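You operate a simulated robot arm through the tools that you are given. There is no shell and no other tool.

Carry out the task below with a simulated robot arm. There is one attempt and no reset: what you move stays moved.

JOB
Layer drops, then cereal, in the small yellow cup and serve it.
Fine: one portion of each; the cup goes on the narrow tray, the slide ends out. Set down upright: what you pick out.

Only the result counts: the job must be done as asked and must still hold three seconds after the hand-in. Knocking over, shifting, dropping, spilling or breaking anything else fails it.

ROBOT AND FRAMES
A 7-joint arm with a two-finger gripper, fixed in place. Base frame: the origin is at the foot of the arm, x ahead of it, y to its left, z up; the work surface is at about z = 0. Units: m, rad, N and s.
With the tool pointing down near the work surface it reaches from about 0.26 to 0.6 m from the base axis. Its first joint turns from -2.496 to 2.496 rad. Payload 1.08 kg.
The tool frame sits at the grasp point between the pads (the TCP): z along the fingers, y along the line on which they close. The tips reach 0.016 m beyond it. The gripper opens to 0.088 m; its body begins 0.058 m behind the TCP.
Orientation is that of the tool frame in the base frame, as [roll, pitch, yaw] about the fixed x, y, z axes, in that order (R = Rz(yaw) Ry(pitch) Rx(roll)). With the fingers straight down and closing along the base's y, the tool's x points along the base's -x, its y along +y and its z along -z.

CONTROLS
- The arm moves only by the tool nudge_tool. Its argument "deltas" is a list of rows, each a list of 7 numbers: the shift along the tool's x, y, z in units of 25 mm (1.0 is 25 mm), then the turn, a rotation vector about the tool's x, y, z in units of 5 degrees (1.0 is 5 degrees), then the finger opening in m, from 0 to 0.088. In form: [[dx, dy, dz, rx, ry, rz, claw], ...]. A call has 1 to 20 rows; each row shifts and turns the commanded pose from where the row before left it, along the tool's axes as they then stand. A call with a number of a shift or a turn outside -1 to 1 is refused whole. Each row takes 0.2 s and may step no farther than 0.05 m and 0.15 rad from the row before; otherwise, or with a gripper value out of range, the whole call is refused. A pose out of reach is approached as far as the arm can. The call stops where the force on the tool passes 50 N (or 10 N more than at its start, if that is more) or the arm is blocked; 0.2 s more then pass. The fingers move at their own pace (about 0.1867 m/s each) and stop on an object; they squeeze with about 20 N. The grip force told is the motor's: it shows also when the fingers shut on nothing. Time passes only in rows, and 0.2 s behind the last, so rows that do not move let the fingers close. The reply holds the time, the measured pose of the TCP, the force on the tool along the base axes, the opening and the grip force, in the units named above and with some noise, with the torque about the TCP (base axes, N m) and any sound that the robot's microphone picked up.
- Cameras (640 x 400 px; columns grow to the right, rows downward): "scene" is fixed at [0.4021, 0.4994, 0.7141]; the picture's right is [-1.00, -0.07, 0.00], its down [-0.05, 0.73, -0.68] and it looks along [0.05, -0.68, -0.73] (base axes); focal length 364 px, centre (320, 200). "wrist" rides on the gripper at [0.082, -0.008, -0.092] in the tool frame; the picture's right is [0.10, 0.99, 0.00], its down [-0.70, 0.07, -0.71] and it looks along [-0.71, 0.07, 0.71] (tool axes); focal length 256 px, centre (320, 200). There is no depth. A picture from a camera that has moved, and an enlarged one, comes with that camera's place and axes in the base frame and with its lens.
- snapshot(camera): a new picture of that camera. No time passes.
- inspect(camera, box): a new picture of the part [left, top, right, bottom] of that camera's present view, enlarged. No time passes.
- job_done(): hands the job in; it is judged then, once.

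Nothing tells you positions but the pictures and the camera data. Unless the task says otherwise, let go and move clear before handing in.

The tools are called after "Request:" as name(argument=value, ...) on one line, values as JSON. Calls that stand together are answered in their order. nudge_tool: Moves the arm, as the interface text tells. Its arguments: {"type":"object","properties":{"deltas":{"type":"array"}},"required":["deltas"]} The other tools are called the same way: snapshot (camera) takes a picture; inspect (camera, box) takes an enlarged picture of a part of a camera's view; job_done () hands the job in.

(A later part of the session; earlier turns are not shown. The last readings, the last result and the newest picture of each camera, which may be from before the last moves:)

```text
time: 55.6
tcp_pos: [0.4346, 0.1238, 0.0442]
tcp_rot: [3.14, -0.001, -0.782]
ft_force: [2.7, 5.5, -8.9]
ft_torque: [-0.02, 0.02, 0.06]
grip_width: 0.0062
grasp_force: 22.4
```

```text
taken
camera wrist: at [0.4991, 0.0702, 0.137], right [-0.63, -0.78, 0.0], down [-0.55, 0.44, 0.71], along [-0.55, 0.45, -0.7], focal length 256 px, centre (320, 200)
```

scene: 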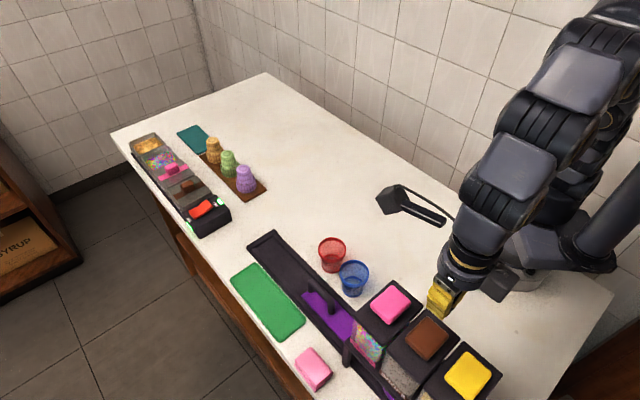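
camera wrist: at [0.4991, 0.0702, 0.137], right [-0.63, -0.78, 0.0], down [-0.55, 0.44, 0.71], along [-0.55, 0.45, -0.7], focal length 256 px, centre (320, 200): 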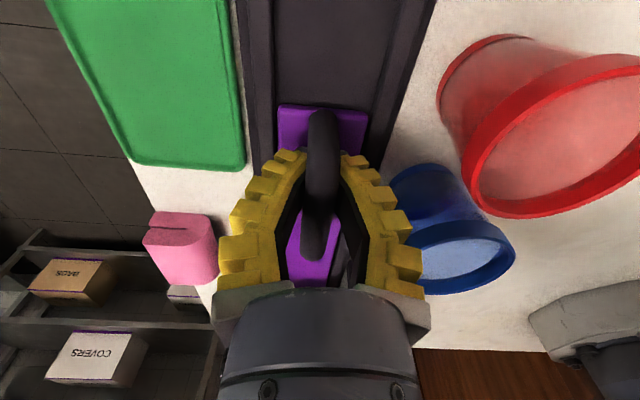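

The handle is gripped again. I'll pull the slide out smoothly.

Request:
nudge_tool(deltas=[[0.2, 0, 0, 0, 0, 0, 0.0], [0.4, 0, 0, 0, 0, 0, 0.0], [0.5, 0, 0, 0, 0, 0, 0.0], [0.5, 0, 0, 0, 0, 0, 0.0], [0.5, 0, 0, 0, 0, 0, 0.0], [0.5, 0, 0, 0, 0, 0, 0.0], [0.5, 0, 0, 0, 0, 0, 0.0]])

Request:
nudge_tool(deltas=[[0.5, 0, 0, 0, 0, 0, 0.0], [0.5, 0, 0, 0, 0, 0, 0.0], [0.5, 0, 0, 0, 0, 0, 0.0], [0.5, 0, 0, 0, 0, 0, 0.0], [0.4, 0, 0, 0, 0, 0, 0.0], [0.3, 0, 0, 0, 0, 0, 0.0], [0.2, 0, 0, 0, 0, 0, 0.0]])

Request:
inspect(camera="scene", box=[260, 200, 420, 360])

Request:
inspect(camera="scene", box=[310, 275, 370, 335])

```text
time: 57.2
tcp_pos: [0.4899, 0.0687, 0.0454]
tcp_rot: [3.139, 0.001, -0.785]
ft_force: [-8.2, -7.1, -15.3]
ft_torque: [0.03, 0.08, -0.14]
grip_width: 0.0058
grasp_force: 21.6
```

```text
time: 58.8
tcp_pos: [0.5419, 0.0176, 0.0455]
tcp_rot: [3.14, 0.001, -0.785]
ft_force: [-9.8, -9.4, -11.5]
ft_torque: [0.04, -0.03, 0.0]
grip_width: 0.0063
grasp_force: 21.9
```

```text
2.50 times, centred on (340, 280) of scene
camera zoom: at [0.4021, 0.4994, 0.7141], right [-1.0, -0.07, 0.0], down [-0.05, 0.73, -0.68], along [0.05, -0.68, -0.73], focal length 910 px, centre (270, 0)
```

zoom: 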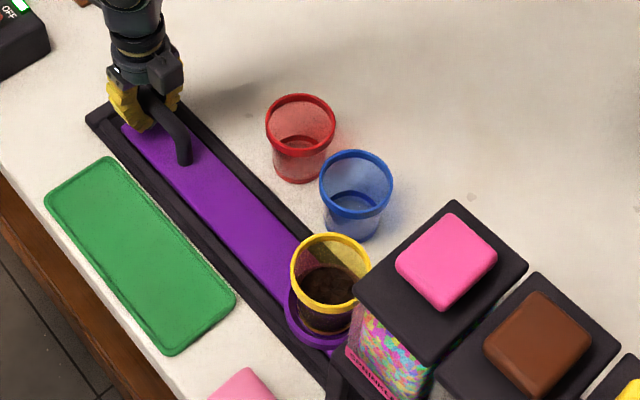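

```text
6.67 times, centred on (340, 305) of scene
camera zoom: at [0.4021, 0.4994, 0.7141], right [-1.0, -0.07, 0.0], down [-0.05, 0.73, -0.68], along [0.05, -0.68, -0.73], focal length 2427 px, centre (187, -500)
```

zoom: 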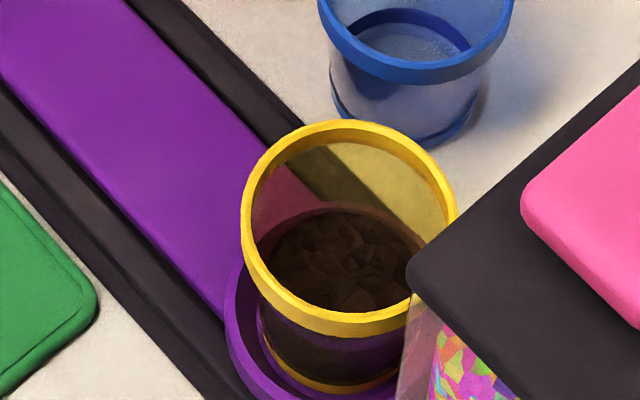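

The cup now holds a half-fill of dark drops, with no spill in sight. Before pushing further to the cereal bin I'll check how far the gripper's front box sticks out, since it will come close to the bin frame.

Request:
inspect(camera="scene", box=[240, 190, 310, 260])

Request:
inspect(camera="scene", box=[330, 270, 420, 370])

Request:
snapshot(camera="wrist")

```text
5.71 times, centred on (275, 225) of scene
camera zoom: at [0.4021, 0.4994, 0.7141], right [-1.0, -0.07, 0.0], down [-0.05, 0.73, -0.68], along [0.05, -0.68, -0.73], focal length 2080 px, centre (577, 57)
```

zoom: 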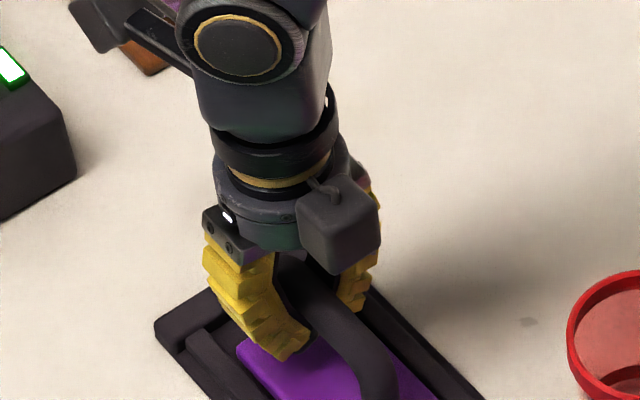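

```text
4.00 times, centred on (375, 320) of scene
camera zoom: at [0.4021, 0.4994, 0.7141], right [-1.0, -0.07, 0.0], down [-0.05, 0.73, -0.68], along [0.05, -0.68, -0.73], focal length 1456 px, centre (100, -280)
```

zoom: 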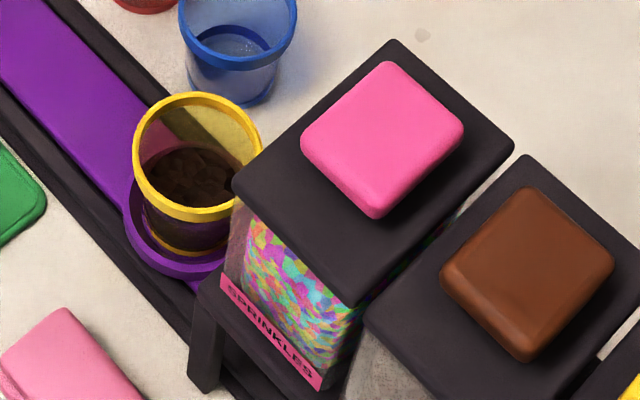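

```text
taken
camera wrist: at [0.6056, -0.036, 0.1369], right [-0.63, -0.78, 0.0], down [-0.55, 0.45, 0.71], along [-0.55, 0.45, -0.71], focal length 256 px, centre (320, 200)
```

wrist: 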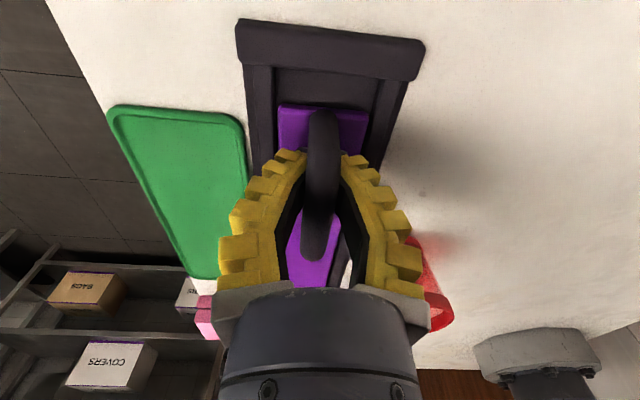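

The box clears the frame by about 2 cm even at the cereal position, and the blue cup clears the fingers by about 1 cm. I'll push the slide back in smoothly, stopping once on the way to check.

Request:
nudge_tool(deltas=[[-0.2, 0, 0, 0, 0, 0, 0.0], [-0.4, 0, 0, 0, 0, 0, 0.0], [-0.5, 0, 0, 0, 0, 0, 0.0], [-0.5, 0, 0, 0, 0, 0, 0.0], [-0.5, 0, 0, 0, 0, 0, 0.0], [-0.5, 0, 0, 0, 0, 0, 0.0], [-0.5, 0, 0, 0, 0, 0, 0.0], [-0.5, 0, 0, 0, 0, 0, 0.0], [-0.5, 0, 0, 0, 0, 0, 0.0], [-0.5, 0, 0, 0, 0, 0, 0.0], [-0.5, 0, 0, 0, 0, 0, 0.0], [-0.5, 0, 0, 0, 0, 0, 0.0], [-0.4, 0, 0, 0, 0, 0, 0.0], [-0.2, 0, 0, 0, 0, 0, 0.0]])

Request:
snapshot(camera="wrist")

Request:
inspect(camera="scene", box=[290, 210, 410, 320])

```text
time: 61.8
tcp_pos: [0.4312, 0.1271, 0.045]
tcp_rot: [3.138, 0.003, -0.786]
ft_force: [-8.9, -11.9, -28.5]
ft_torque: [0.21, 0.06, -0.02]
grip_width: 0.0061
grasp_force: 21.7
```

```text
taken
camera wrist: at [0.4956, 0.0743, 0.1369], right [-0.63, -0.78, 0.0], down [-0.54, 0.45, 0.71], along [-0.55, 0.45, -0.7], focal length 256 px, centre (320, 200)
```

wrist: 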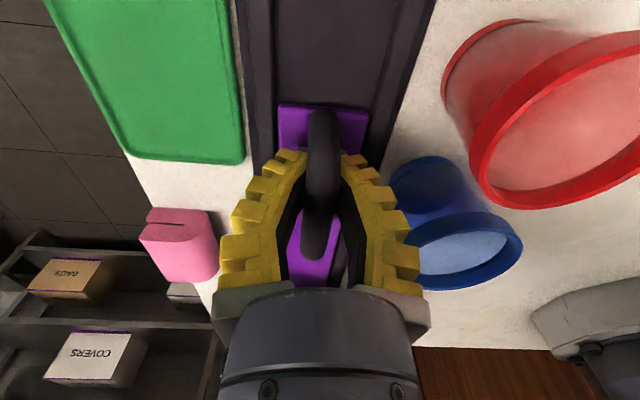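

```text
3.64 times, centred on (350, 265) of scene
camera zoom: at [0.4021, 0.4994, 0.7141], right [-1.0, -0.07, 0.0], down [-0.05, 0.73, -0.68], along [0.05, -0.68, -0.73], focal length 1324 px, centre (211, -36)
```

zoom: 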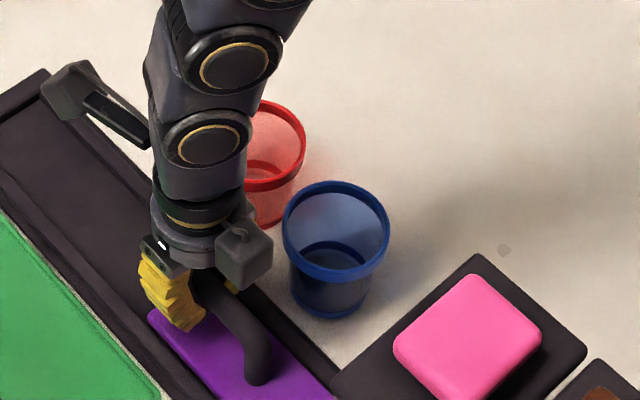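

Travel is 16.9 cm and everything is still clear. I'll relax the side force slightly and push the last 6.1 cm to the cereal position.

Request:
nudge_tool(deltas=[[-0.2, 0.02, 0.02, 0, 0, 0, 0.0], [-0.4, 0.01, 0.02, 0, 0, 0, 0.0], [-0.5, 0, 0, 0, 0, 0, 0.0], [-0.4, 0, 0, 0, 0, 0, 0.0]])

Request:
snapshot(camera="wrist")

Request:
inspect(camera="scene", box=[290, 210, 410, 320])

```text
time: 62.8
tcp_pos: [0.4037, 0.1546, 0.0452]
tcp_rot: [-3.141, 0.0, -0.785]
ft_force: [-4.0, -4.8, -22.1]
ft_torque: [-0.06, -0.11, 0.1]
grip_width: 0.0059
grasp_force: 21.3
```

```text
taken
camera wrist: at [0.4679, 0.1014, 0.1369], right [-0.63, -0.78, 0.0], down [-0.55, 0.44, 0.71], along [-0.55, 0.45, -0.71], focal length 256 px, centre (320, 200)
```

wrist: 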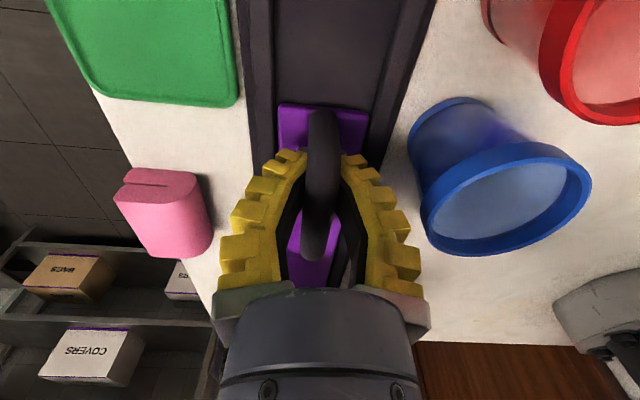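

```text
3.64 times, centred on (350, 265) of scene
camera zoom: at [0.4021, 0.4994, 0.7141], right [-1.0, -0.07, 0.0], down [-0.05, 0.73, -0.68], along [0.05, -0.68, -0.73], focal length 1324 px, centre (211, -36)
```

zoom: 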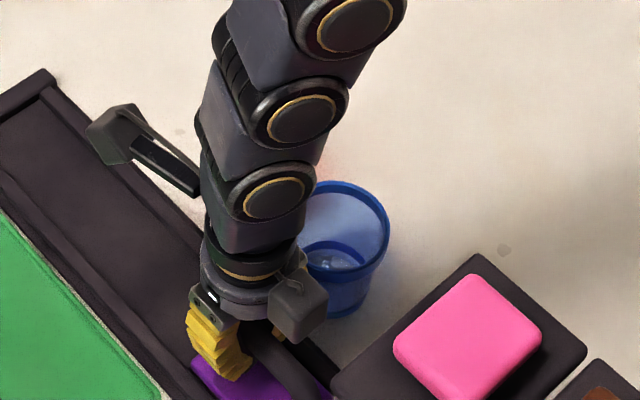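

Still clear on all sides at 20.8 cm of travel. I'll push the remaining 2.2 cm.

Request:
nudge_tool(deltas=[[-0.35, 0, 0, 0, 0, 0, 0.0], [-0.35, 0, 0, 0, 0, 0, 0.0], [-0.18, 0, 0, 0, 0, 0, 0.0]])

Request:
snapshot(camera="wrist")

Request:
inspect(camera="scene", box=[310, 220, 430, 340])

```text
time: 63.6
tcp_pos: [0.3898, 0.1688, 0.0448]
tcp_rot: [-3.141, 0.001, -0.786]
ft_force: [-8.3, -6.3, -11.9]
ft_torque: [0.11, 0.08, 0.0]
grip_width: 0.006
grasp_force: 22.0
```

```text
taken
camera wrist: at [0.4532, 0.1162, 0.1365], right [-0.63, -0.78, 0.0], down [-0.55, 0.45, 0.71], along [-0.55, 0.45, -0.7], focal length 256 px, centre (320, 200)
```

wrist: 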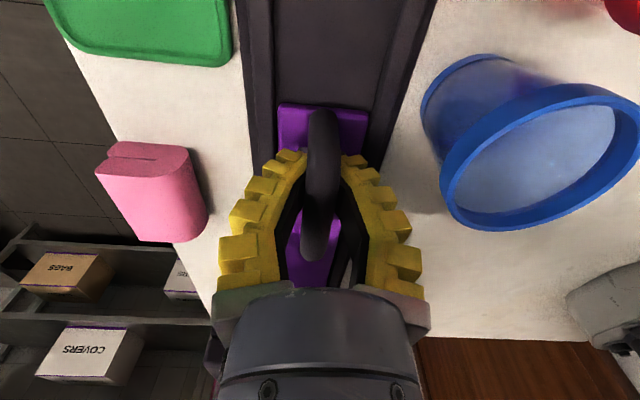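

```text
3.33 times, centred on (370, 280) of scene
camera zoom: at [0.4021, 0.4994, 0.7141], right [-1.0, -0.07, 0.0], down [-0.05, 0.73, -0.68], along [0.05, -0.68, -0.73], focal length 1213 px, centre (153, -67)
```

zoom: 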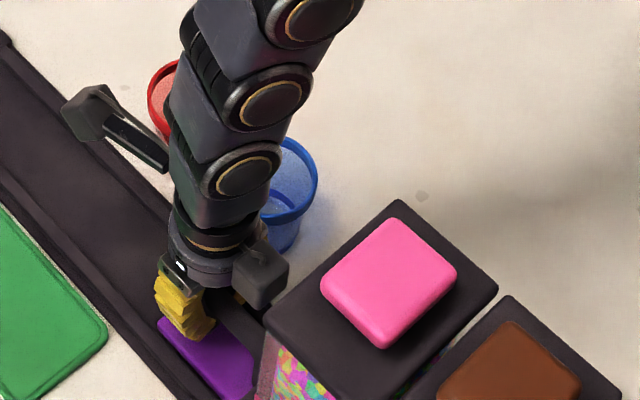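

Travel is 22.8 cm, so I'll add about 1.5 mm and then release with only a small finger opening.

Request:
nudge_tool(deltas=[[-0.06, 0, 0.02, 0, 0, 0, 0.0], [0, 0, 0, 0, 0, 0, 0.01], [0, 0, 0, 0, 0, 0, 0.022], [0, 0, 0, 0, 0, 0, 0.022], [0, 0, 0, 0, 0, 0, 0.022]])

Request:
snapshot(camera="wrist")

```text
time: 64.8
tcp_pos: [0.389, 0.1711, 0.0441]
tcp_rot: [-3.141, 0.001, -0.785]
ft_force: [0.2, -0.1, 0.5]
ft_torque: [0.01, -0.01, -0.02]
grip_width: 0.0269
grasp_force: 3.1
```

```text
taken
camera wrist: at [0.4524, 0.1174, 0.1358], right [-0.63, -0.78, 0.0], down [-0.55, 0.44, 0.71], along [-0.55, 0.45, -0.71], focal length 256 px, centre (320, 200)
```

wrist: 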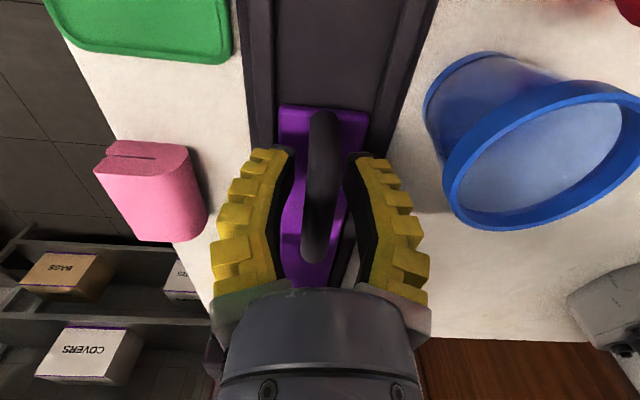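

The fingers are clear of the bar. I'll rise straight up.

Request:
nudge_tool(deltas=[[0, 0, -0.4, 0, 0, 0, 0.022], [0, 0, -0.8, 0, 0, 0, 0.022], [0, 0, -0.9, 0, 0, 0, 0.022], [0, 0, -1, 0, 0, 0, 0.022], [0, 0, -1, 0, 0, 0, 0.022], [0, 0, -1, 0, 0, 0, 0.02], [0, 0, -1, 0, 0, 0, 0.01], [0, 0, -1, 0, 0, 0, 0.0], [0, 0, -1, 0, 0, 0, 0.0], [0, 0, -1, 0, 0, 0, 0.0], [0, 0, -1, 0, 0, 0, 0.0]])

Request:
snapshot(camera="wrist")

Request:
inspect(camera="wrist", box=[240, 60, 400, 160])

Request:
snapshot(camera="scene")

```text
time: 67.2
tcp_pos: [0.3887, 0.1706, 0.2982]
tcp_rot: [3.141, 0.0, -0.785]
ft_force: [0.7, -0.3, 0.4]
ft_torque: [-0.01, 0.0, -0.03]
grip_width: 0.0001
grasp_force: 19.7
```

```text
taken
camera wrist: at [0.453, 0.1177, 0.39], right [-0.63, -0.78, 0.0], down [-0.55, 0.44, 0.71], along [-0.55, 0.45, -0.7], focal length 256 px, centre (320, 200)
```

wrist: 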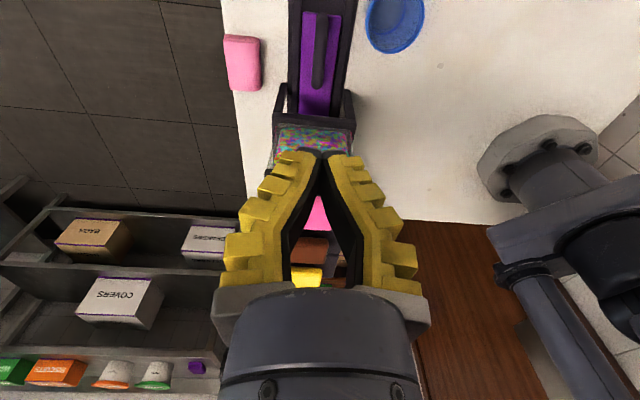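

```text
4.00 times, centred on (320, 110) of wrist
camera zoom: at [0.453, 0.1177, 0.39], right [-0.63, -0.78, 0.0], down [-0.55, 0.44, 0.71], along [-0.55, 0.45, -0.7], focal length 1024 px, centre (320, 560)
```

zoom: 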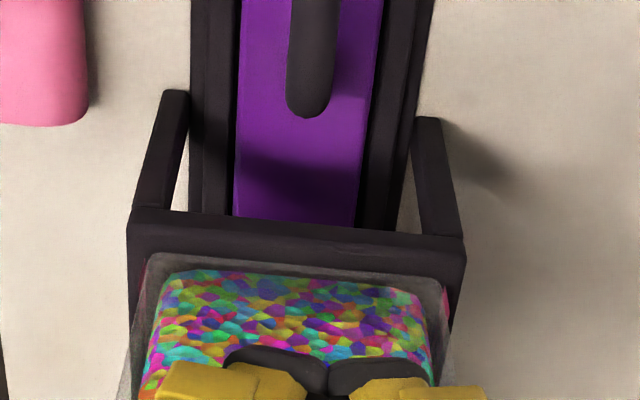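

```text
taken
```

scene: 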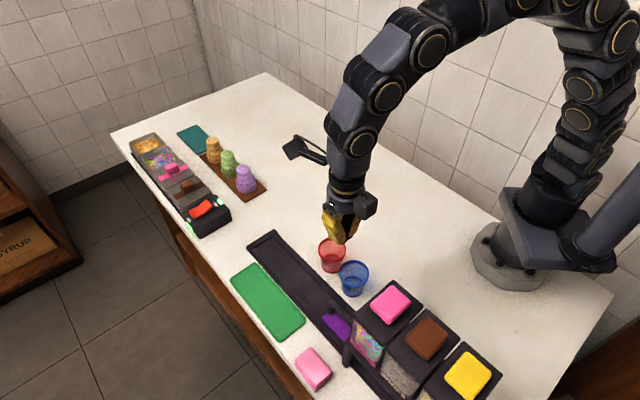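

Before pressing I'll check that the yellow-topped bin really holds cereal.

Request:
inspect(camera="scene", box=[415, 355, 475, 400])

Request:
nudge_tool(deltas=[[-0.93, 0.0, -0.1, 0, 0, 0, 0.0], [-0.93, 0.0, -0.1, 0, 0, 0, 0.0], [-0.93, 0.0, -0.1, 0, 0, 0, 0.0], [-0.93, 0.0, -0.1, 0, 0, 0, 0.0], [-0.93, 0.0, -0.1, 0, 0, 0, 0.0], [-0.93, 0.0, -0.1, 0, 0, 0, 0.0], [-0.93, 0.0, -0.1, 0, 0, 0, 0.0], [-0.93, 0.0, -0.1, 0, 0, 0, 0.0]])

Request:
snapshot(camera="wrist")

Request:
inspect(camera="wrist", box=[240, 40, 400, 160])

```text
8.89 times, centred on (445, 378) of scene
camera zoom: at [0.4021, 0.4994, 0.7141], right [-1.0, -0.07, 0.0], down [-0.05, 0.73, -0.68], along [0.05, -0.68, -0.73], focal length 3236 px, centre (-791, -1378)
```

zoom: 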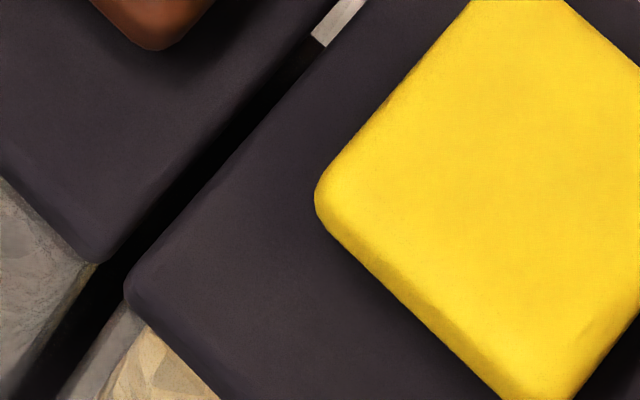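

```text
time: 69.0
tcp_pos: [0.2573, 0.3012, 0.3154]
tcp_rot: [3.141, 0.0, -0.786]
ft_force: [0.4, -0.1, 1.2]
ft_torque: [-0.01, 0.0, 0.01]
grip_width: 0.0
grasp_force: 20.1
```

```text
taken
camera wrist: at [0.3213, 0.2474, 0.4076], right [-0.63, -0.78, 0.0], down [-0.55, 0.44, 0.71], along [-0.55, 0.45, -0.71], focal length 256 px, centre (320, 200)
```

wrist: 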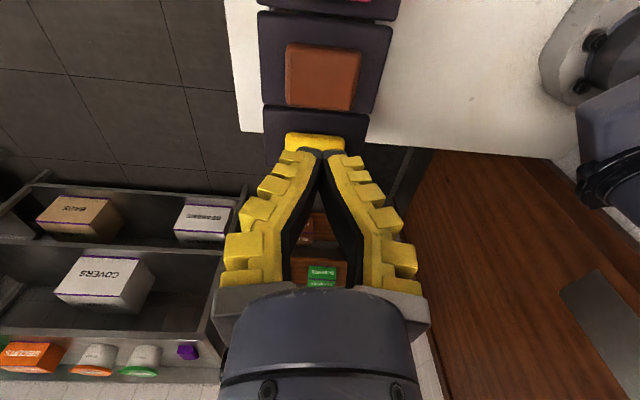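

```text
3.33 times, centred on (320, 100) of wrist
camera zoom: at [0.3213, 0.2474, 0.4076], right [-0.63, -0.78, 0.0], down [-0.55, 0.44, 0.71], along [-0.55, 0.45, -0.71], focal length 853 px, centre (320, 533)
```

zoom: 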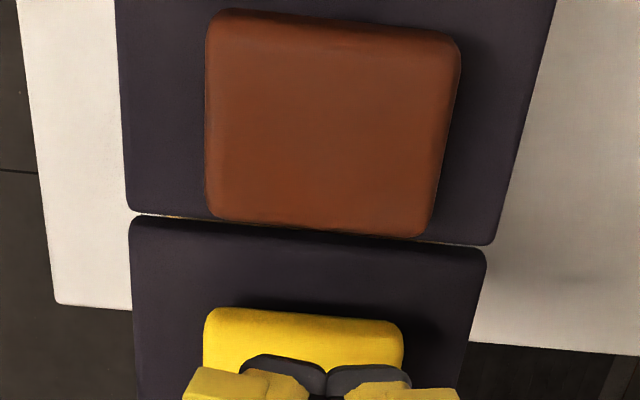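

It holds tan flakes, so it's the cereal. I'll move over the yellow button and look.

Request:
nudge_tool(deltas=[[-0.7, 0.02, 0, 0, 0, 0, 0.0], [-0.7, 0.02, 0, 0, 0, 0, 0.0], [-0.6, 0.02, 0, 0, 0, 0, 0.0]])

Request:
snapshot(camera="wrist")

Request:
inspect(camera="wrist", box=[240, 40, 400, 160])

Request:
inspect(camera="scene", box=[400, 270, 540, 400])

```text
time: 69.8
tcp_pos: [0.2214, 0.3369, 0.3166]
tcp_rot: [3.142, -0.001, -0.785]
ft_force: [0.4, 0.0, 0.1]
ft_torque: [0.02, 0.04, 0.03]
grip_width: 0.0
grasp_force: 19.5
```

```text
taken
camera wrist: at [0.2849, 0.2833, 0.4081], right [-0.63, -0.78, 0.0], down [-0.55, 0.44, 0.71], along [-0.55, 0.45, -0.71], focal length 256 px, centre (320, 200)
```

wrist: 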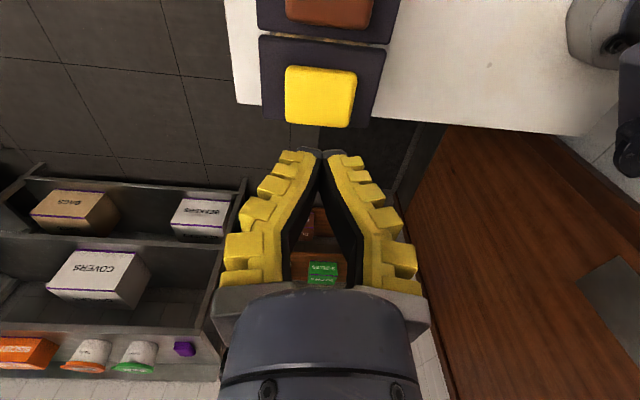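

```text
3.33 times, centred on (320, 100) of wrist
camera zoom: at [0.2849, 0.2833, 0.4081], right [-0.63, -0.78, 0.0], down [-0.55, 0.44, 0.71], along [-0.55, 0.45, -0.71], focal length 853 px, centre (320, 533)
```

zoom: 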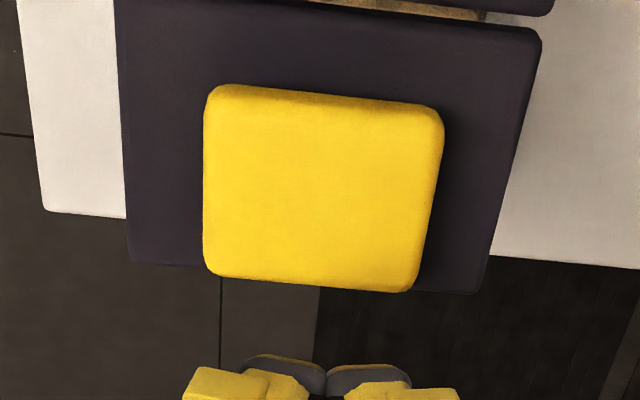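

```text
3.08 times, centred on (470, 335) of scene
camera zoom: at [0.4021, 0.4994, 0.7141], right [-1.0, -0.07, 0.0], down [-0.05, 0.73, -0.68], along [0.05, -0.68, -0.73], focal length 1120 px, centre (-142, -215)
```

zoom: 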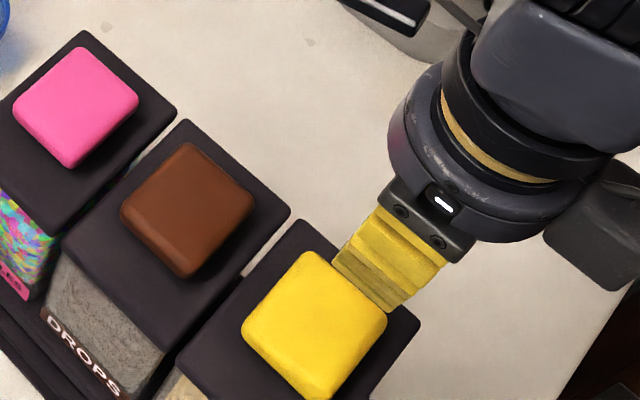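

The yellow button is centred below the TCP, and the ring's estimated position matches within about 1 mm. I'll descend and press once.

Request:
nudge_tool(deltas=[[-0.02, 0, 0.8, 0, 0, 0, 0.0], [0, 0, 0.8, 0, 0, 0, 0.0], [0, 0, 0.8, 0, 0, 0, 0.0], [0, 0, 0.3, 0, 0, 0, 0.0], [0, 0, 0.15, 0, 0, 0, 0.0]])

Request:
inspect(camera="scene", box=[400, 270, 540, 400])

```text
time: 71.0
tcp_pos: [0.2197, 0.3369, 0.246]
tcp_rot: [3.141, 0.0, -0.785]
ft_force: [0.3, 0.2, 1.1]
ft_torque: [-0.04, 0.0, -0.01]
grip_width: 0.006
grasp_force: 22.0
```

```text
3.08 times, centred on (470, 335) of scene
camera zoom: at [0.4021, 0.4994, 0.7141], right [-1.0, -0.07, 0.0], down [-0.05, 0.73, -0.68], along [0.05, -0.68, -0.73], focal length 1120 px, centre (-142, -215)
```

zoom: 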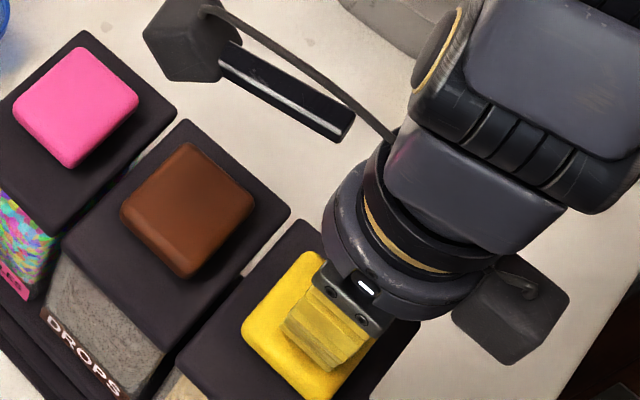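

Request:
nudge_tool(deltas=[[0, 0, 0.12, 0, 0, 0, 0.0], [0, 0, 0.12, 0, 0, 0, 0.0], [0, 0, 0.12, 0, 0, 0, 0.0], [0, 0, 0.12, 0, 0, 0, 0.0]])

```text
time: 72.0
tcp_pos: [0.2209, 0.3358, 0.2332]
tcp_rot: [-3.139, 0.001, -0.786]
ft_force: [-0.9, -7.0, 21.4]
ft_torque: [-0.08, 0.01, -0.07]
grip_width: 0.006
grasp_force: 22.3
```

Request:
nudge_tool(deltas=[[0, 0, 0.06, 0, 0, 0, 0.0], [0, 0, 0.05, 0, 0, 0, 0.0], [0, 0, 0, 0, 0, 0, 0.0], [0, 0, 0, 0, 0, 0, 0.0]])

Request:
inspect(camera="scene", box=[400, 270, 540, 400])

```text
time: 73.0
tcp_pos: [0.2207, 0.3365, 0.232]
tcp_rot: [-3.136, 0.002, -0.784]
ft_force: [1.8, -9.8, 43.1]
ft_torque: [-0.19, -0.03, -0.01]
grip_width: 0.006
grasp_force: 22.3
```

```text
3.08 times, centred on (470, 335) of scene
camera zoom: at [0.4021, 0.4994, 0.7141], right [-1.0, -0.07, 0.0], down [-0.05, 0.73, -0.68], along [0.05, -0.68, -0.73], focal length 1120 px, centre (-142, -215)
```

zoom: 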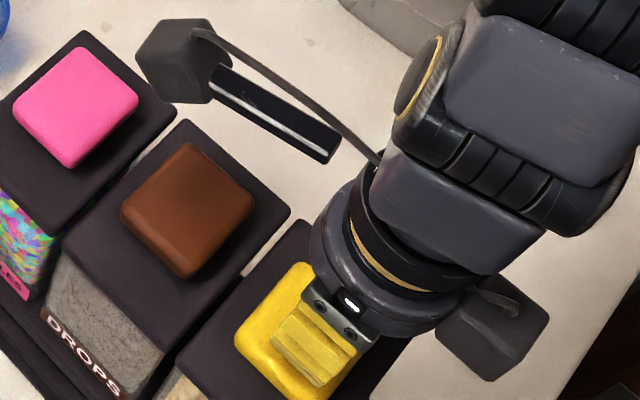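

The yellow button is fully pressed at 43 N, much like the brown one. I'll release and rise.

Request:
nudge_tool(deltas=[[0, 0, -0.2, 0, 0, 0, 0.0], [0, 0, -0.4, 0, 0, 0, 0.0], [0, 0, -0.8, 0, 0, 0, 0.0], [0, 0, -0.8, 0, 0, 0, 0.0], [0, 0, -0.8, 0, 0, 0, 0.0]])

Request:
nudge_tool(deltas=[[0.94, -0.01, 0, 0, 0, 0, 0.0], [0.94, -0.01, 0, 0, 0, 0, 0.0], [0.94, -0.01, 0, 0, 0, 0, 0.01], [0.94, -0.01, 0, 0, 0, 0, 0.02], [0.94, -0.01, 0, 0, 0, 0, 0.02], [0.94, -0.01, 0, 0, 0, 0, 0.022], [0.94, -0.01, 0, 0, 0, 0, 0.022], [0.94, -0.01, 0, 0, 0, 0, 0.022], [0.94, -0.01, 0, 0, 0, 0, 0.022], [0.94, 0, 0, 0, 0, 0, 0.022]])

Request:
snapshot(camera="wrist")

Request:
snapshot(camera="scene")

```text
time: 74.2
tcp_pos: [0.2204, 0.3367, 0.3061]
tcp_rot: [3.139, 0.0, -0.785]
ft_force: [0.4, -0.2, -0.5]
ft_torque: [-0.01, 0.01, 0.02]
grip_width: 0.0
grasp_force: 22.2
```

```text
time: 76.4
tcp_pos: [0.3869, 0.1719, 0.3046]
tcp_rot: [3.138, 0.001, -0.784]
ft_force: [1.1, 0.4, 0.2]
ft_torque: [-0.04, -0.01, 0.03]
grip_width: 0.0269
grasp_force: 3.4
```

```text
taken
camera wrist: at [0.4516, 0.1182, 0.3961], right [-0.63, -0.78, 0.0], down [-0.55, 0.45, 0.71], along [-0.55, 0.45, -0.7], focal length 256 px, centre (320, 200)
```

wrist: 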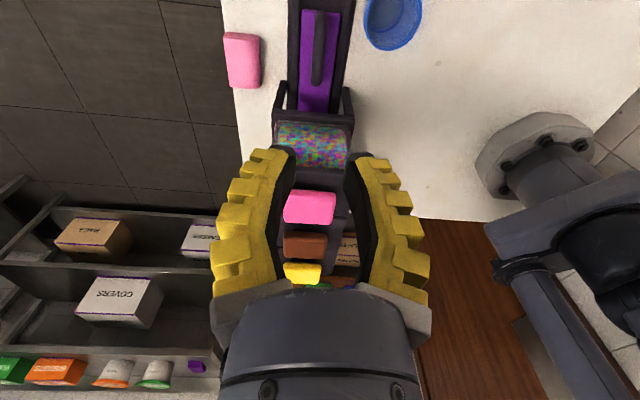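

```text
taken
```

scene: 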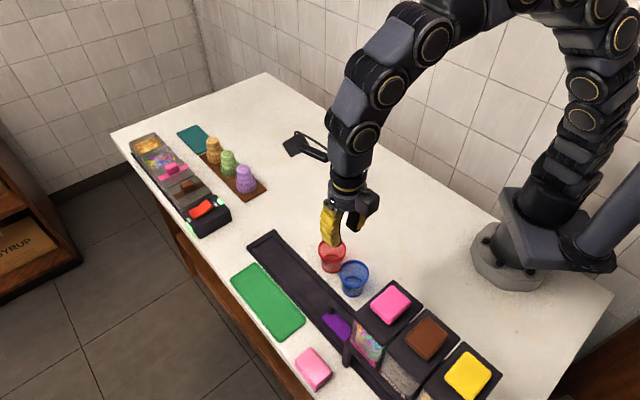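

I'm back above the handle. I'll descend part way and check alignment before straddling it.

Request:
nudge_tool(deltas=[[0.08, -0.02, 1, 0, 0, 0, 0.024], [0, 0, 1, 0, 0, 0, 0.024], [0, 0, 1, 0, 0, 0, 0.024], [0, 0, 1, 0, 0, 0, 0.024], [0, 0, 1, 0, 0, 0, 0.024], [0, 0, 1, 0, 0, 0, 0.024], [0, 0, 1, 0, 0, 0, 0.024], [0, 0, 0.6, 0, 0, 0, 0.024]])

Request:
snapshot(camera="wrist")

```text
time: 78.2
tcp_pos: [0.39, 0.1701, 0.1172]
tcp_rot: [-3.141, 0.001, -0.785]
ft_force: [-0.3, -0.7, -0.4]
ft_torque: [-0.01, -0.01, 0.02]
grip_width: 0.0288
grasp_force: 3.5
```

```text
taken
camera wrist: at [0.4539, 0.1165, 0.2093], right [-0.63, -0.78, 0.0], down [-0.55, 0.45, 0.71], along [-0.55, 0.45, -0.71], focal length 256 px, centre (320, 200)
```

wrist: 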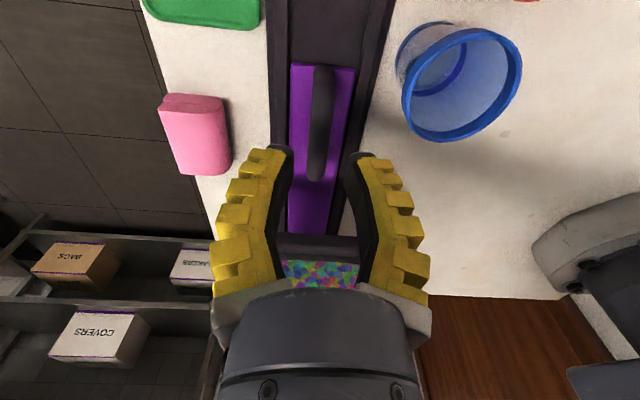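

The handle lines up between the fingers. I'll go down and grip it.

Request:
nudge_tool(deltas=[[0, 0, 0.8, 0, 0, 0, 0.024], [0, 0, 0.8, 0, 0, 0, 0.024], [0, 0, 0.8, 0, 0, 0, 0.024], [0, 0, 0.5, 0, 0, 0, 0.024], [0, 0, 0, 0, 0, 0, 0.01], [0, 0, 0, 0, 0, 0, 0.0], [0, 0, 0, 0, 0, 0, 0.0]])

Request:
snapshot(camera="wrist")

```text
time: 79.8
tcp_pos: [0.3877, 0.1701, 0.0414]
tcp_rot: [3.134, 0.003, -0.786]
ft_force: [-13.1, -9.6, -5.2]
ft_torque: [0.13, 0.0, -0.01]
grip_width: 0.0063
grasp_force: 22.0
```

```text
taken
camera wrist: at [0.4529, 0.1174, 0.1333], right [-0.63, -0.78, 0.01], down [-0.54, 0.45, 0.71], along [-0.56, 0.44, -0.7], focal length 256 px, centre (320, 200)
```

wrist: 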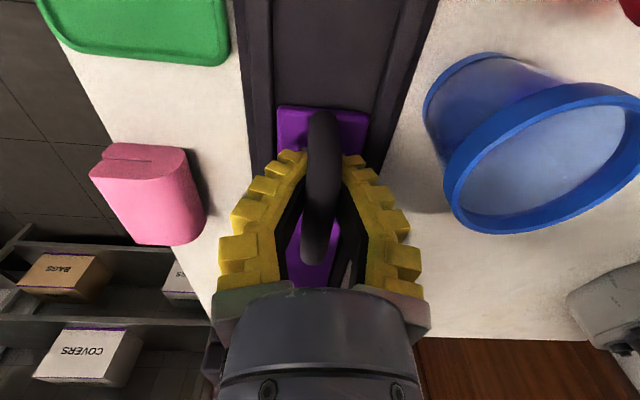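

The handle is gripped. I'll pull the slide out smoothly, easing the sideways strain a little as I start.

Request:
nudge_tool(deltas=[[0.15, 0.03, 0, 0, 0, 0, 0.0], [0.3, 0.02, 0, 0, 0, 0, 0.0], [0.45, 0, 0, 0, 0, 0, 0.0], [0.5, 0, 0, 0, 0, 0, 0.0], [0.5, 0, 0, 0, 0, 0, 0.0], [0.5, 0, 0, 0, 0, 0, 0.0], [0.5, 0, 0, 0, 0, 0, 0.0], [0.5, 0, 0, 0, 0, 0, 0.0], [0.5, 0, 0, 0, 0, 0, 0.0], [0.4, 0, 0, 0, 0, 0, 0.0], [0.3, 0, 0, 0, 0, 0, 0.0], [0.15, 0, 0, 0, 0, 0, 0.0]])

Request:
snapshot(camera="wrist")

```text
time: 82.4
tcp_pos: [0.4729, 0.0851, 0.0439]
tcp_rot: [3.141, -0.001, -0.785]
ft_force: [9.1, 9.6, -26.1]
ft_torque: [-0.23, -0.01, 0.08]
grip_width: 0.0061
grasp_force: 22.2
```

```text
taken
camera wrist: at [0.5372, 0.0319, 0.1348], right [-0.63, -0.78, 0.0], down [-0.55, 0.44, 0.71], along [-0.55, 0.45, -0.7], focal length 256 px, centre (320, 200)
```

wrist: 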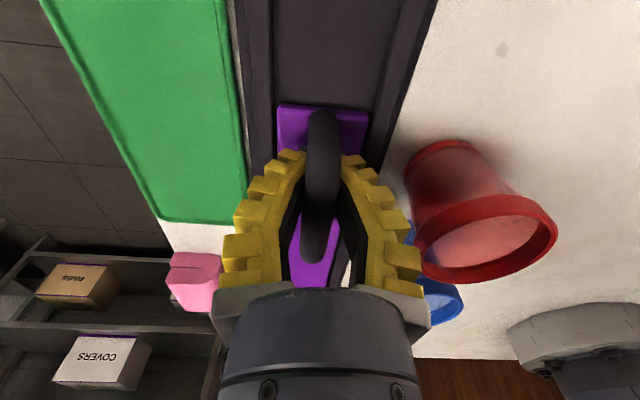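

Halfway out and all clear. I'll continue to the end.

Request:
nudge_tool(deltas=[[0.15, -0.02, 0.02, 0, 0, 0, 0.0], [0.3, -0.01, 0.01, 0, 0, 0, 0.0], [0.45, 0, 0, 0, 0, 0, 0.0], [0.5, 0, 0, 0, 0, 0, 0.0], [0.5, 0, 0, 0, 0, 0, 0.0], [0.5, 0, 0, 0, 0, 0, 0.0], [0.5, 0, 0, 0, 0, 0, 0.0], [0.5, 0, 0, 0, 0, 0, 0.0], [0.4, 0, 0, 0, 0, 0, 0.0], [0.25, 0, 0, 0, 0, 0, 0.0], [0.15, 0, 0, 0, 0, 0, 0.0]])

Request:
inspect(camera="scene", box=[310, 270, 370, 330])

Request:
snapshot(camera="scene")

```text
time: 84.8
tcp_pos: [0.5469, 0.0127, 0.0421]
tcp_rot: [3.139, 0.002, -0.783]
ft_force: [-1.6, -3.5, -9.2]
ft_torque: [0.04, 0.02, 0.0]
grip_width: 0.0058
grasp_force: 22.3
```

```text
6.67 times, centred on (340, 300) of scene
camera zoom: at [0.4021, 0.4994, 0.7141], right [-1.0, -0.07, 0.0], down [-0.05, 0.73, -0.68], along [0.05, -0.68, -0.73], focal length 2427 px, centre (187, -467)
```

zoom: 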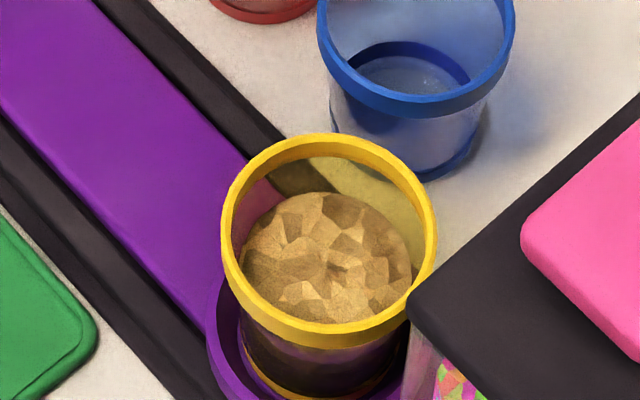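

```text
taken
```

scene: 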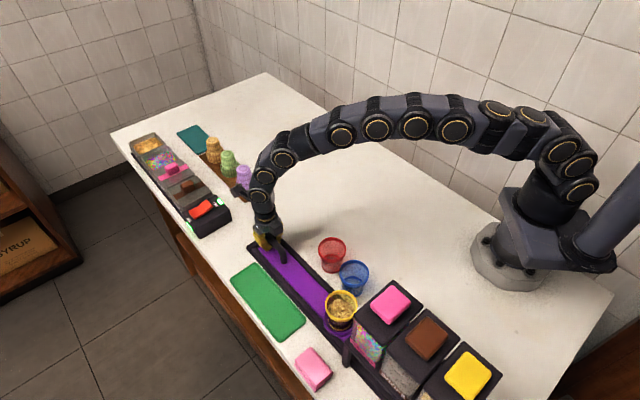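

Cereal now sits on top of the drops. I'll draw the slide the last few millimetres until it meets its stop.

Request:
nudge_tool(deltas=[[0.12, 0, 0, 0, 0, 0, 0.0], [0.1, 0, 0, 0, 0, 0, 0.0]])

Request:
nudge_tool(deltas=[[0.06, 0, 0, 0, 0, 0, 0.0]])

Request:
inspect(camera="scene", box=[230, 200, 330, 280])

Request:
snapshot(camera="wrist")

```text
time: 85.4
tcp_pos: [0.5499, 0.0093, 0.0418]
tcp_rot: [3.14, 0.002, -0.783]
ft_force: [-8.2, 1.5, -2.6]
ft_torque: [0.03, -0.05, 0.02]
grip_width: 0.0058
grasp_force: 22.2
```

```text
time: 85.8
tcp_pos: [0.5489, 0.0085, 0.0419]
tcp_rot: [3.138, 0.005, -0.784]
ft_force: [-18.0, 6.7, 0.4]
ft_torque: [0.06, 0.04, -0.01]
grip_width: 0.0058
grasp_force: 21.3
```

```text
5.00 times, centred on (280, 240) of scene
camera zoom: at [0.4021, 0.4994, 0.7141], right [-1.0, -0.07, 0.0], down [-0.05, 0.73, -0.68], along [0.05, -0.68, -0.73], focal length 1820 px, centre (520, 0)
```

zoom: 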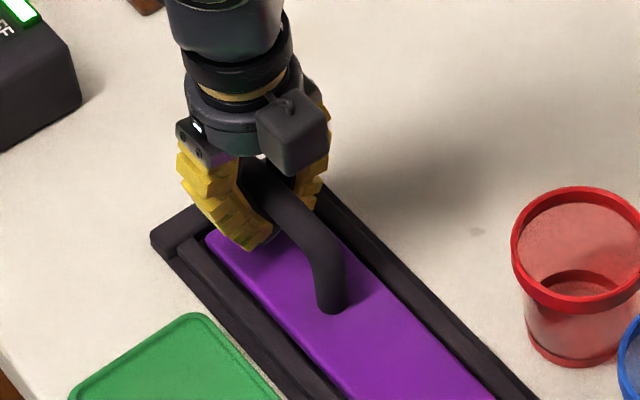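

```text
taken
camera wrist: at [0.615, -0.045, 0.1331], right [-0.63, -0.78, 0.0], down [-0.54, 0.44, 0.71], along [-0.56, 0.45, -0.7], focal length 256 px, centre (320, 200)
```

wrist: 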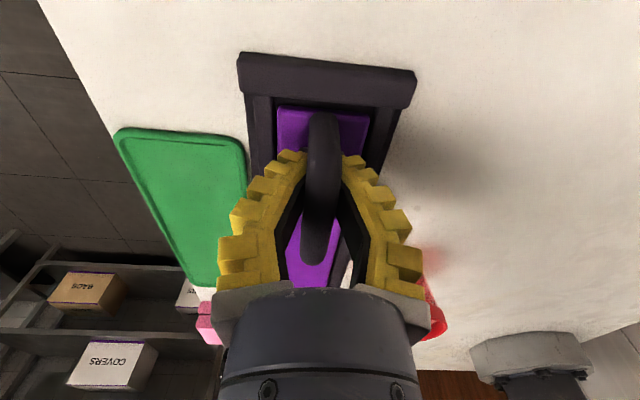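

The slide is hard against its stop with the ring clear of the bins, exactly as it started. I'll relax, open and rise from the handle.

Request:
nudge_tool(deltas=[[-0.06, 0, 0, 0, 0, 0, 0.0], [0, 0, 0, 0, 0, 0, 0.015], [0, 0, 0, 0, 0, 0, 0.035], [0, 0, 0, 0, 0, 0, 0.035], [0, 0, -0.4, 0, 0, 0, 0.035], [0, 0, -0.8, 0, 0, 0, 0.035], [0, 0, -1, 0, 0, 0, 0.035], [0, 0, -1, 0, 0, 0, 0.035], [0, 0, -1, 0, 0, 0, 0.035], [0, 0, -1, 0, 0, 0, 0.035], [0, 0, -1, 0, 0, 0, 0.035]])

Request:
snapshot(camera="wrist")

Request:
snapshot(camera="scene")

```text
time: 88.2
tcp_pos: [0.5514, 0.0083, 0.1974]
tcp_rot: [-3.14, 0.001, -0.785]
ft_force: [-0.2, -1.2, 0.6]
ft_torque: [-0.01, 0.03, -0.02]
grip_width: 0.0397
grasp_force: 3.7
```

```text
taken
camera wrist: at [0.6153, -0.0452, 0.2889], right [-0.63, -0.78, 0.0], down [-0.55, 0.45, 0.71], along [-0.55, 0.45, -0.71], focal length 256 px, centre (320, 200)
```

wrist: 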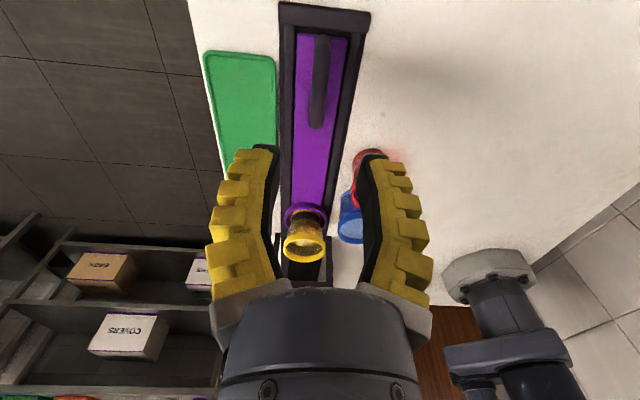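

```text
taken
```

scene: 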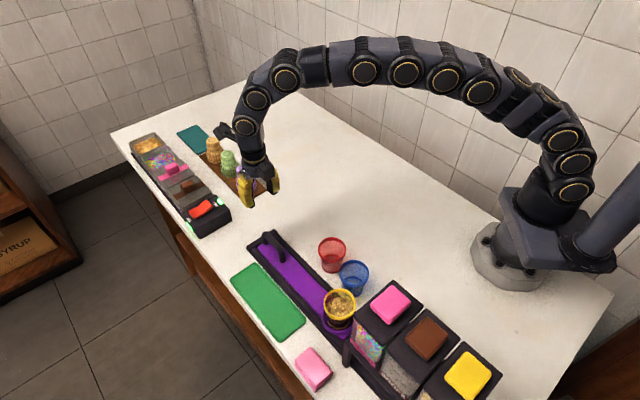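

Next I'll hover over the filled cup, turned back to the -70° heading I used when placing it.

Request:
nudge_tool(deltas=[[-0.921, 0.011, -0.1, 0, 0, 0, 0.05], [-0.921, 0.011, -0.1, 0, 0, 0, 0.06], [-0.921, 0.011, 0, 0, 0, 0, 0.07], [-0.921, 0.011, 0, 0, 0, 0, 0.07], [-0.921, 0.011, 0, 0, 0, 0, 0.07], [-0.921, 0.011, 0, 0, 0, 0, 0.07], [-0.921, 0.011, 0, 0, 0, 0, 0.07], [-0.921, 0.011, 0, 0, 0, 0, 0.07], [-0.921, 0.011, 0, 0, 0, 0, 0.07], [-0.921, 0.011, 0, 0, 0, 0, 0.07], [0, 0, 0, 0, 0, 1, 0.07], [0, 0, 0, 0, 0, 1, 0.07], [0, 0, 0, 0, 0, 1, 0.07], [0, 0, 0, 0, 0, 1, 0.07], [0, 0, 0, 0, 0, 1, 0.07]])

Request:
snapshot(camera="wrist")

Request:
inspect(camera="wrist", box=[250, 40, 390, 140])

```text
time: 91.4
tcp_pos: [0.3863, 0.1679, 0.2029]
tcp_rot: [3.141, -0.001, -1.225]
ft_force: [-0.7, -0.1, 0.0]
ft_torque: [0.01, 0.02, 0.01]
grip_width: 0.073
grasp_force: 2.2
```

```text
taken
camera wrist: at [0.4223, 0.0928, 0.2945], right [-0.9, -0.44, 0.0], down [-0.31, 0.63, 0.71], along [-0.31, 0.64, -0.71], focal length 256 px, centre (320, 200)
```

wrist: 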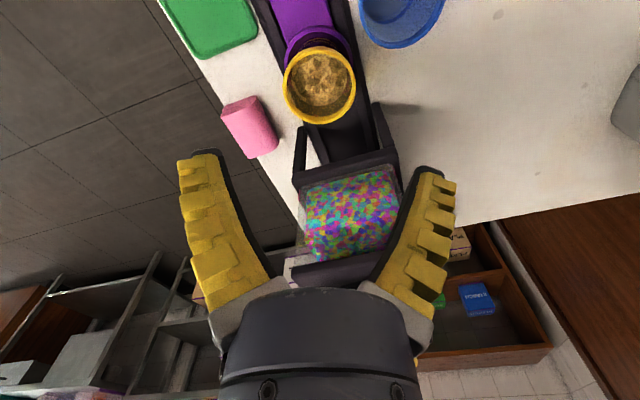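

```text
4.00 times, centred on (320, 90) of wrist
camera zoom: at [0.4223, 0.0928, 0.2945], right [-0.9, -0.44, 0.0], down [-0.31, 0.63, 0.71], along [-0.31, 0.64, -0.71], focal length 1024 px, centre (320, 640)
```

zoom: 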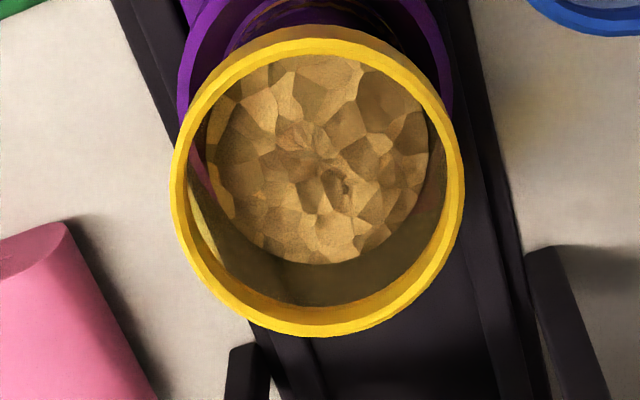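

The cup holds an intact layer of cereal, and its centre is about 4 mm beyond the TCP. I'll correct that and descend around it.

Request:
nudge_tool(deltas=[[-0.16, -0.02, 0.4, 0, 0, 0, 0.072], [0, 0, 0.9, 0, 0, 0, 0.072], [0, 0, 0.9, 0, 0, 0, 0.072], [0, 0, 0.9, 0, 0, 0, 0.072], [0, 0, 0.7, 0, 0, 0, 0.072]])

Request:
snapshot(camera="wrist")

Request:
inspect(camera="scene", box=[300, 250, 400, 350])

```text
time: 92.6
tcp_pos: [0.3835, 0.1721, 0.1082]
tcp_rot: [3.141, -0.002, -1.221]
ft_force: [0.5, 0.5, -0.6]
ft_torque: [-0.02, -0.01, 0.02]
grip_width: 0.0746
grasp_force: 2.4
```

```text
taken
camera wrist: at [0.4202, 0.0969, 0.1995], right [-0.9, -0.44, 0.0], down [-0.31, 0.63, 0.71], along [-0.31, 0.64, -0.71], focal length 256 px, centre (320, 200)
```

wrist: 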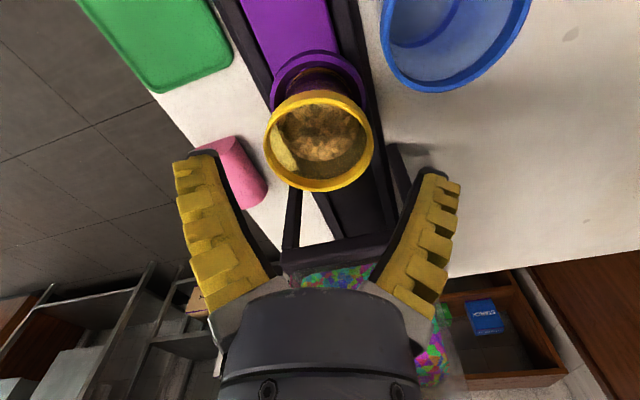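

```text
4.00 times, centred on (350, 300) of scene
camera zoom: at [0.4021, 0.4994, 0.7141], right [-1.0, -0.07, 0.0], down [-0.05, 0.73, -0.68], along [0.05, -0.68, -0.73], focal length 1456 px, centre (200, -200)
```

zoom: 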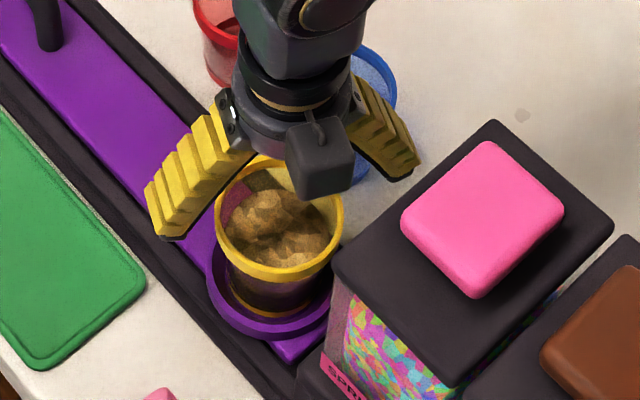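

The cup is now centred between the fingers. I'll lower to the same grip height as before.

Request:
nudge_tool(deltas=[[0, 0, 0.3, 0, 0, 0, 0.068], [0, 0, 0.6, 0, 0, 0, 0.068], [0, 0, 0.6, 0, 0, 0, 0.068], [0, 0, 0.4, 0, 0, 0, 0.068]])

Request:
snapshot(camera="wrist")

Request:
inspect(camera="scene", box=[300, 250, 400, 350])

```text
time: 93.6
tcp_pos: [0.384, 0.1725, 0.0596]
tcp_rot: [3.14, 0.001, -1.222]
ft_force: [-0.4, 0.3, -1.0]
ft_torque: [0.02, 0.0, 0.01]
grip_width: 0.0712
grasp_force: 2.6
```

```text
taken
camera wrist: at [0.4206, 0.0969, 0.1517], right [-0.9, -0.44, 0.0], down [-0.31, 0.63, 0.71], along [-0.31, 0.64, -0.71], focal length 256 px, centre (320, 200)
```

wrist: 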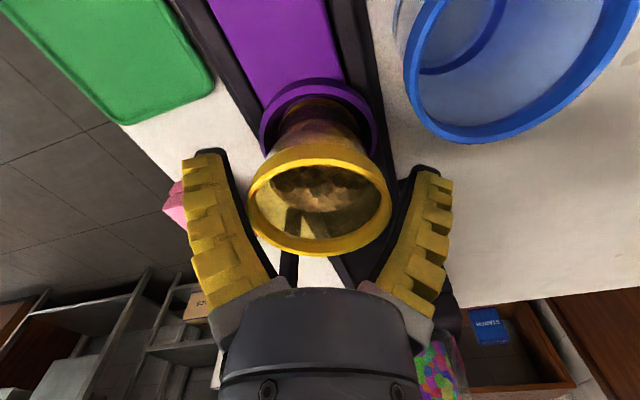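

```text
4.00 times, centred on (350, 300) of scene
camera zoom: at [0.4021, 0.4994, 0.7141], right [-1.0, -0.07, 0.0], down [-0.05, 0.73, -0.68], along [0.05, -0.68, -0.73], focal length 1456 px, centre (200, -200)
```

zoom: 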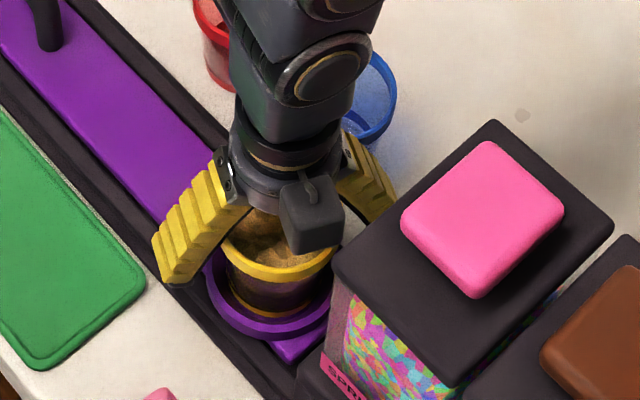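

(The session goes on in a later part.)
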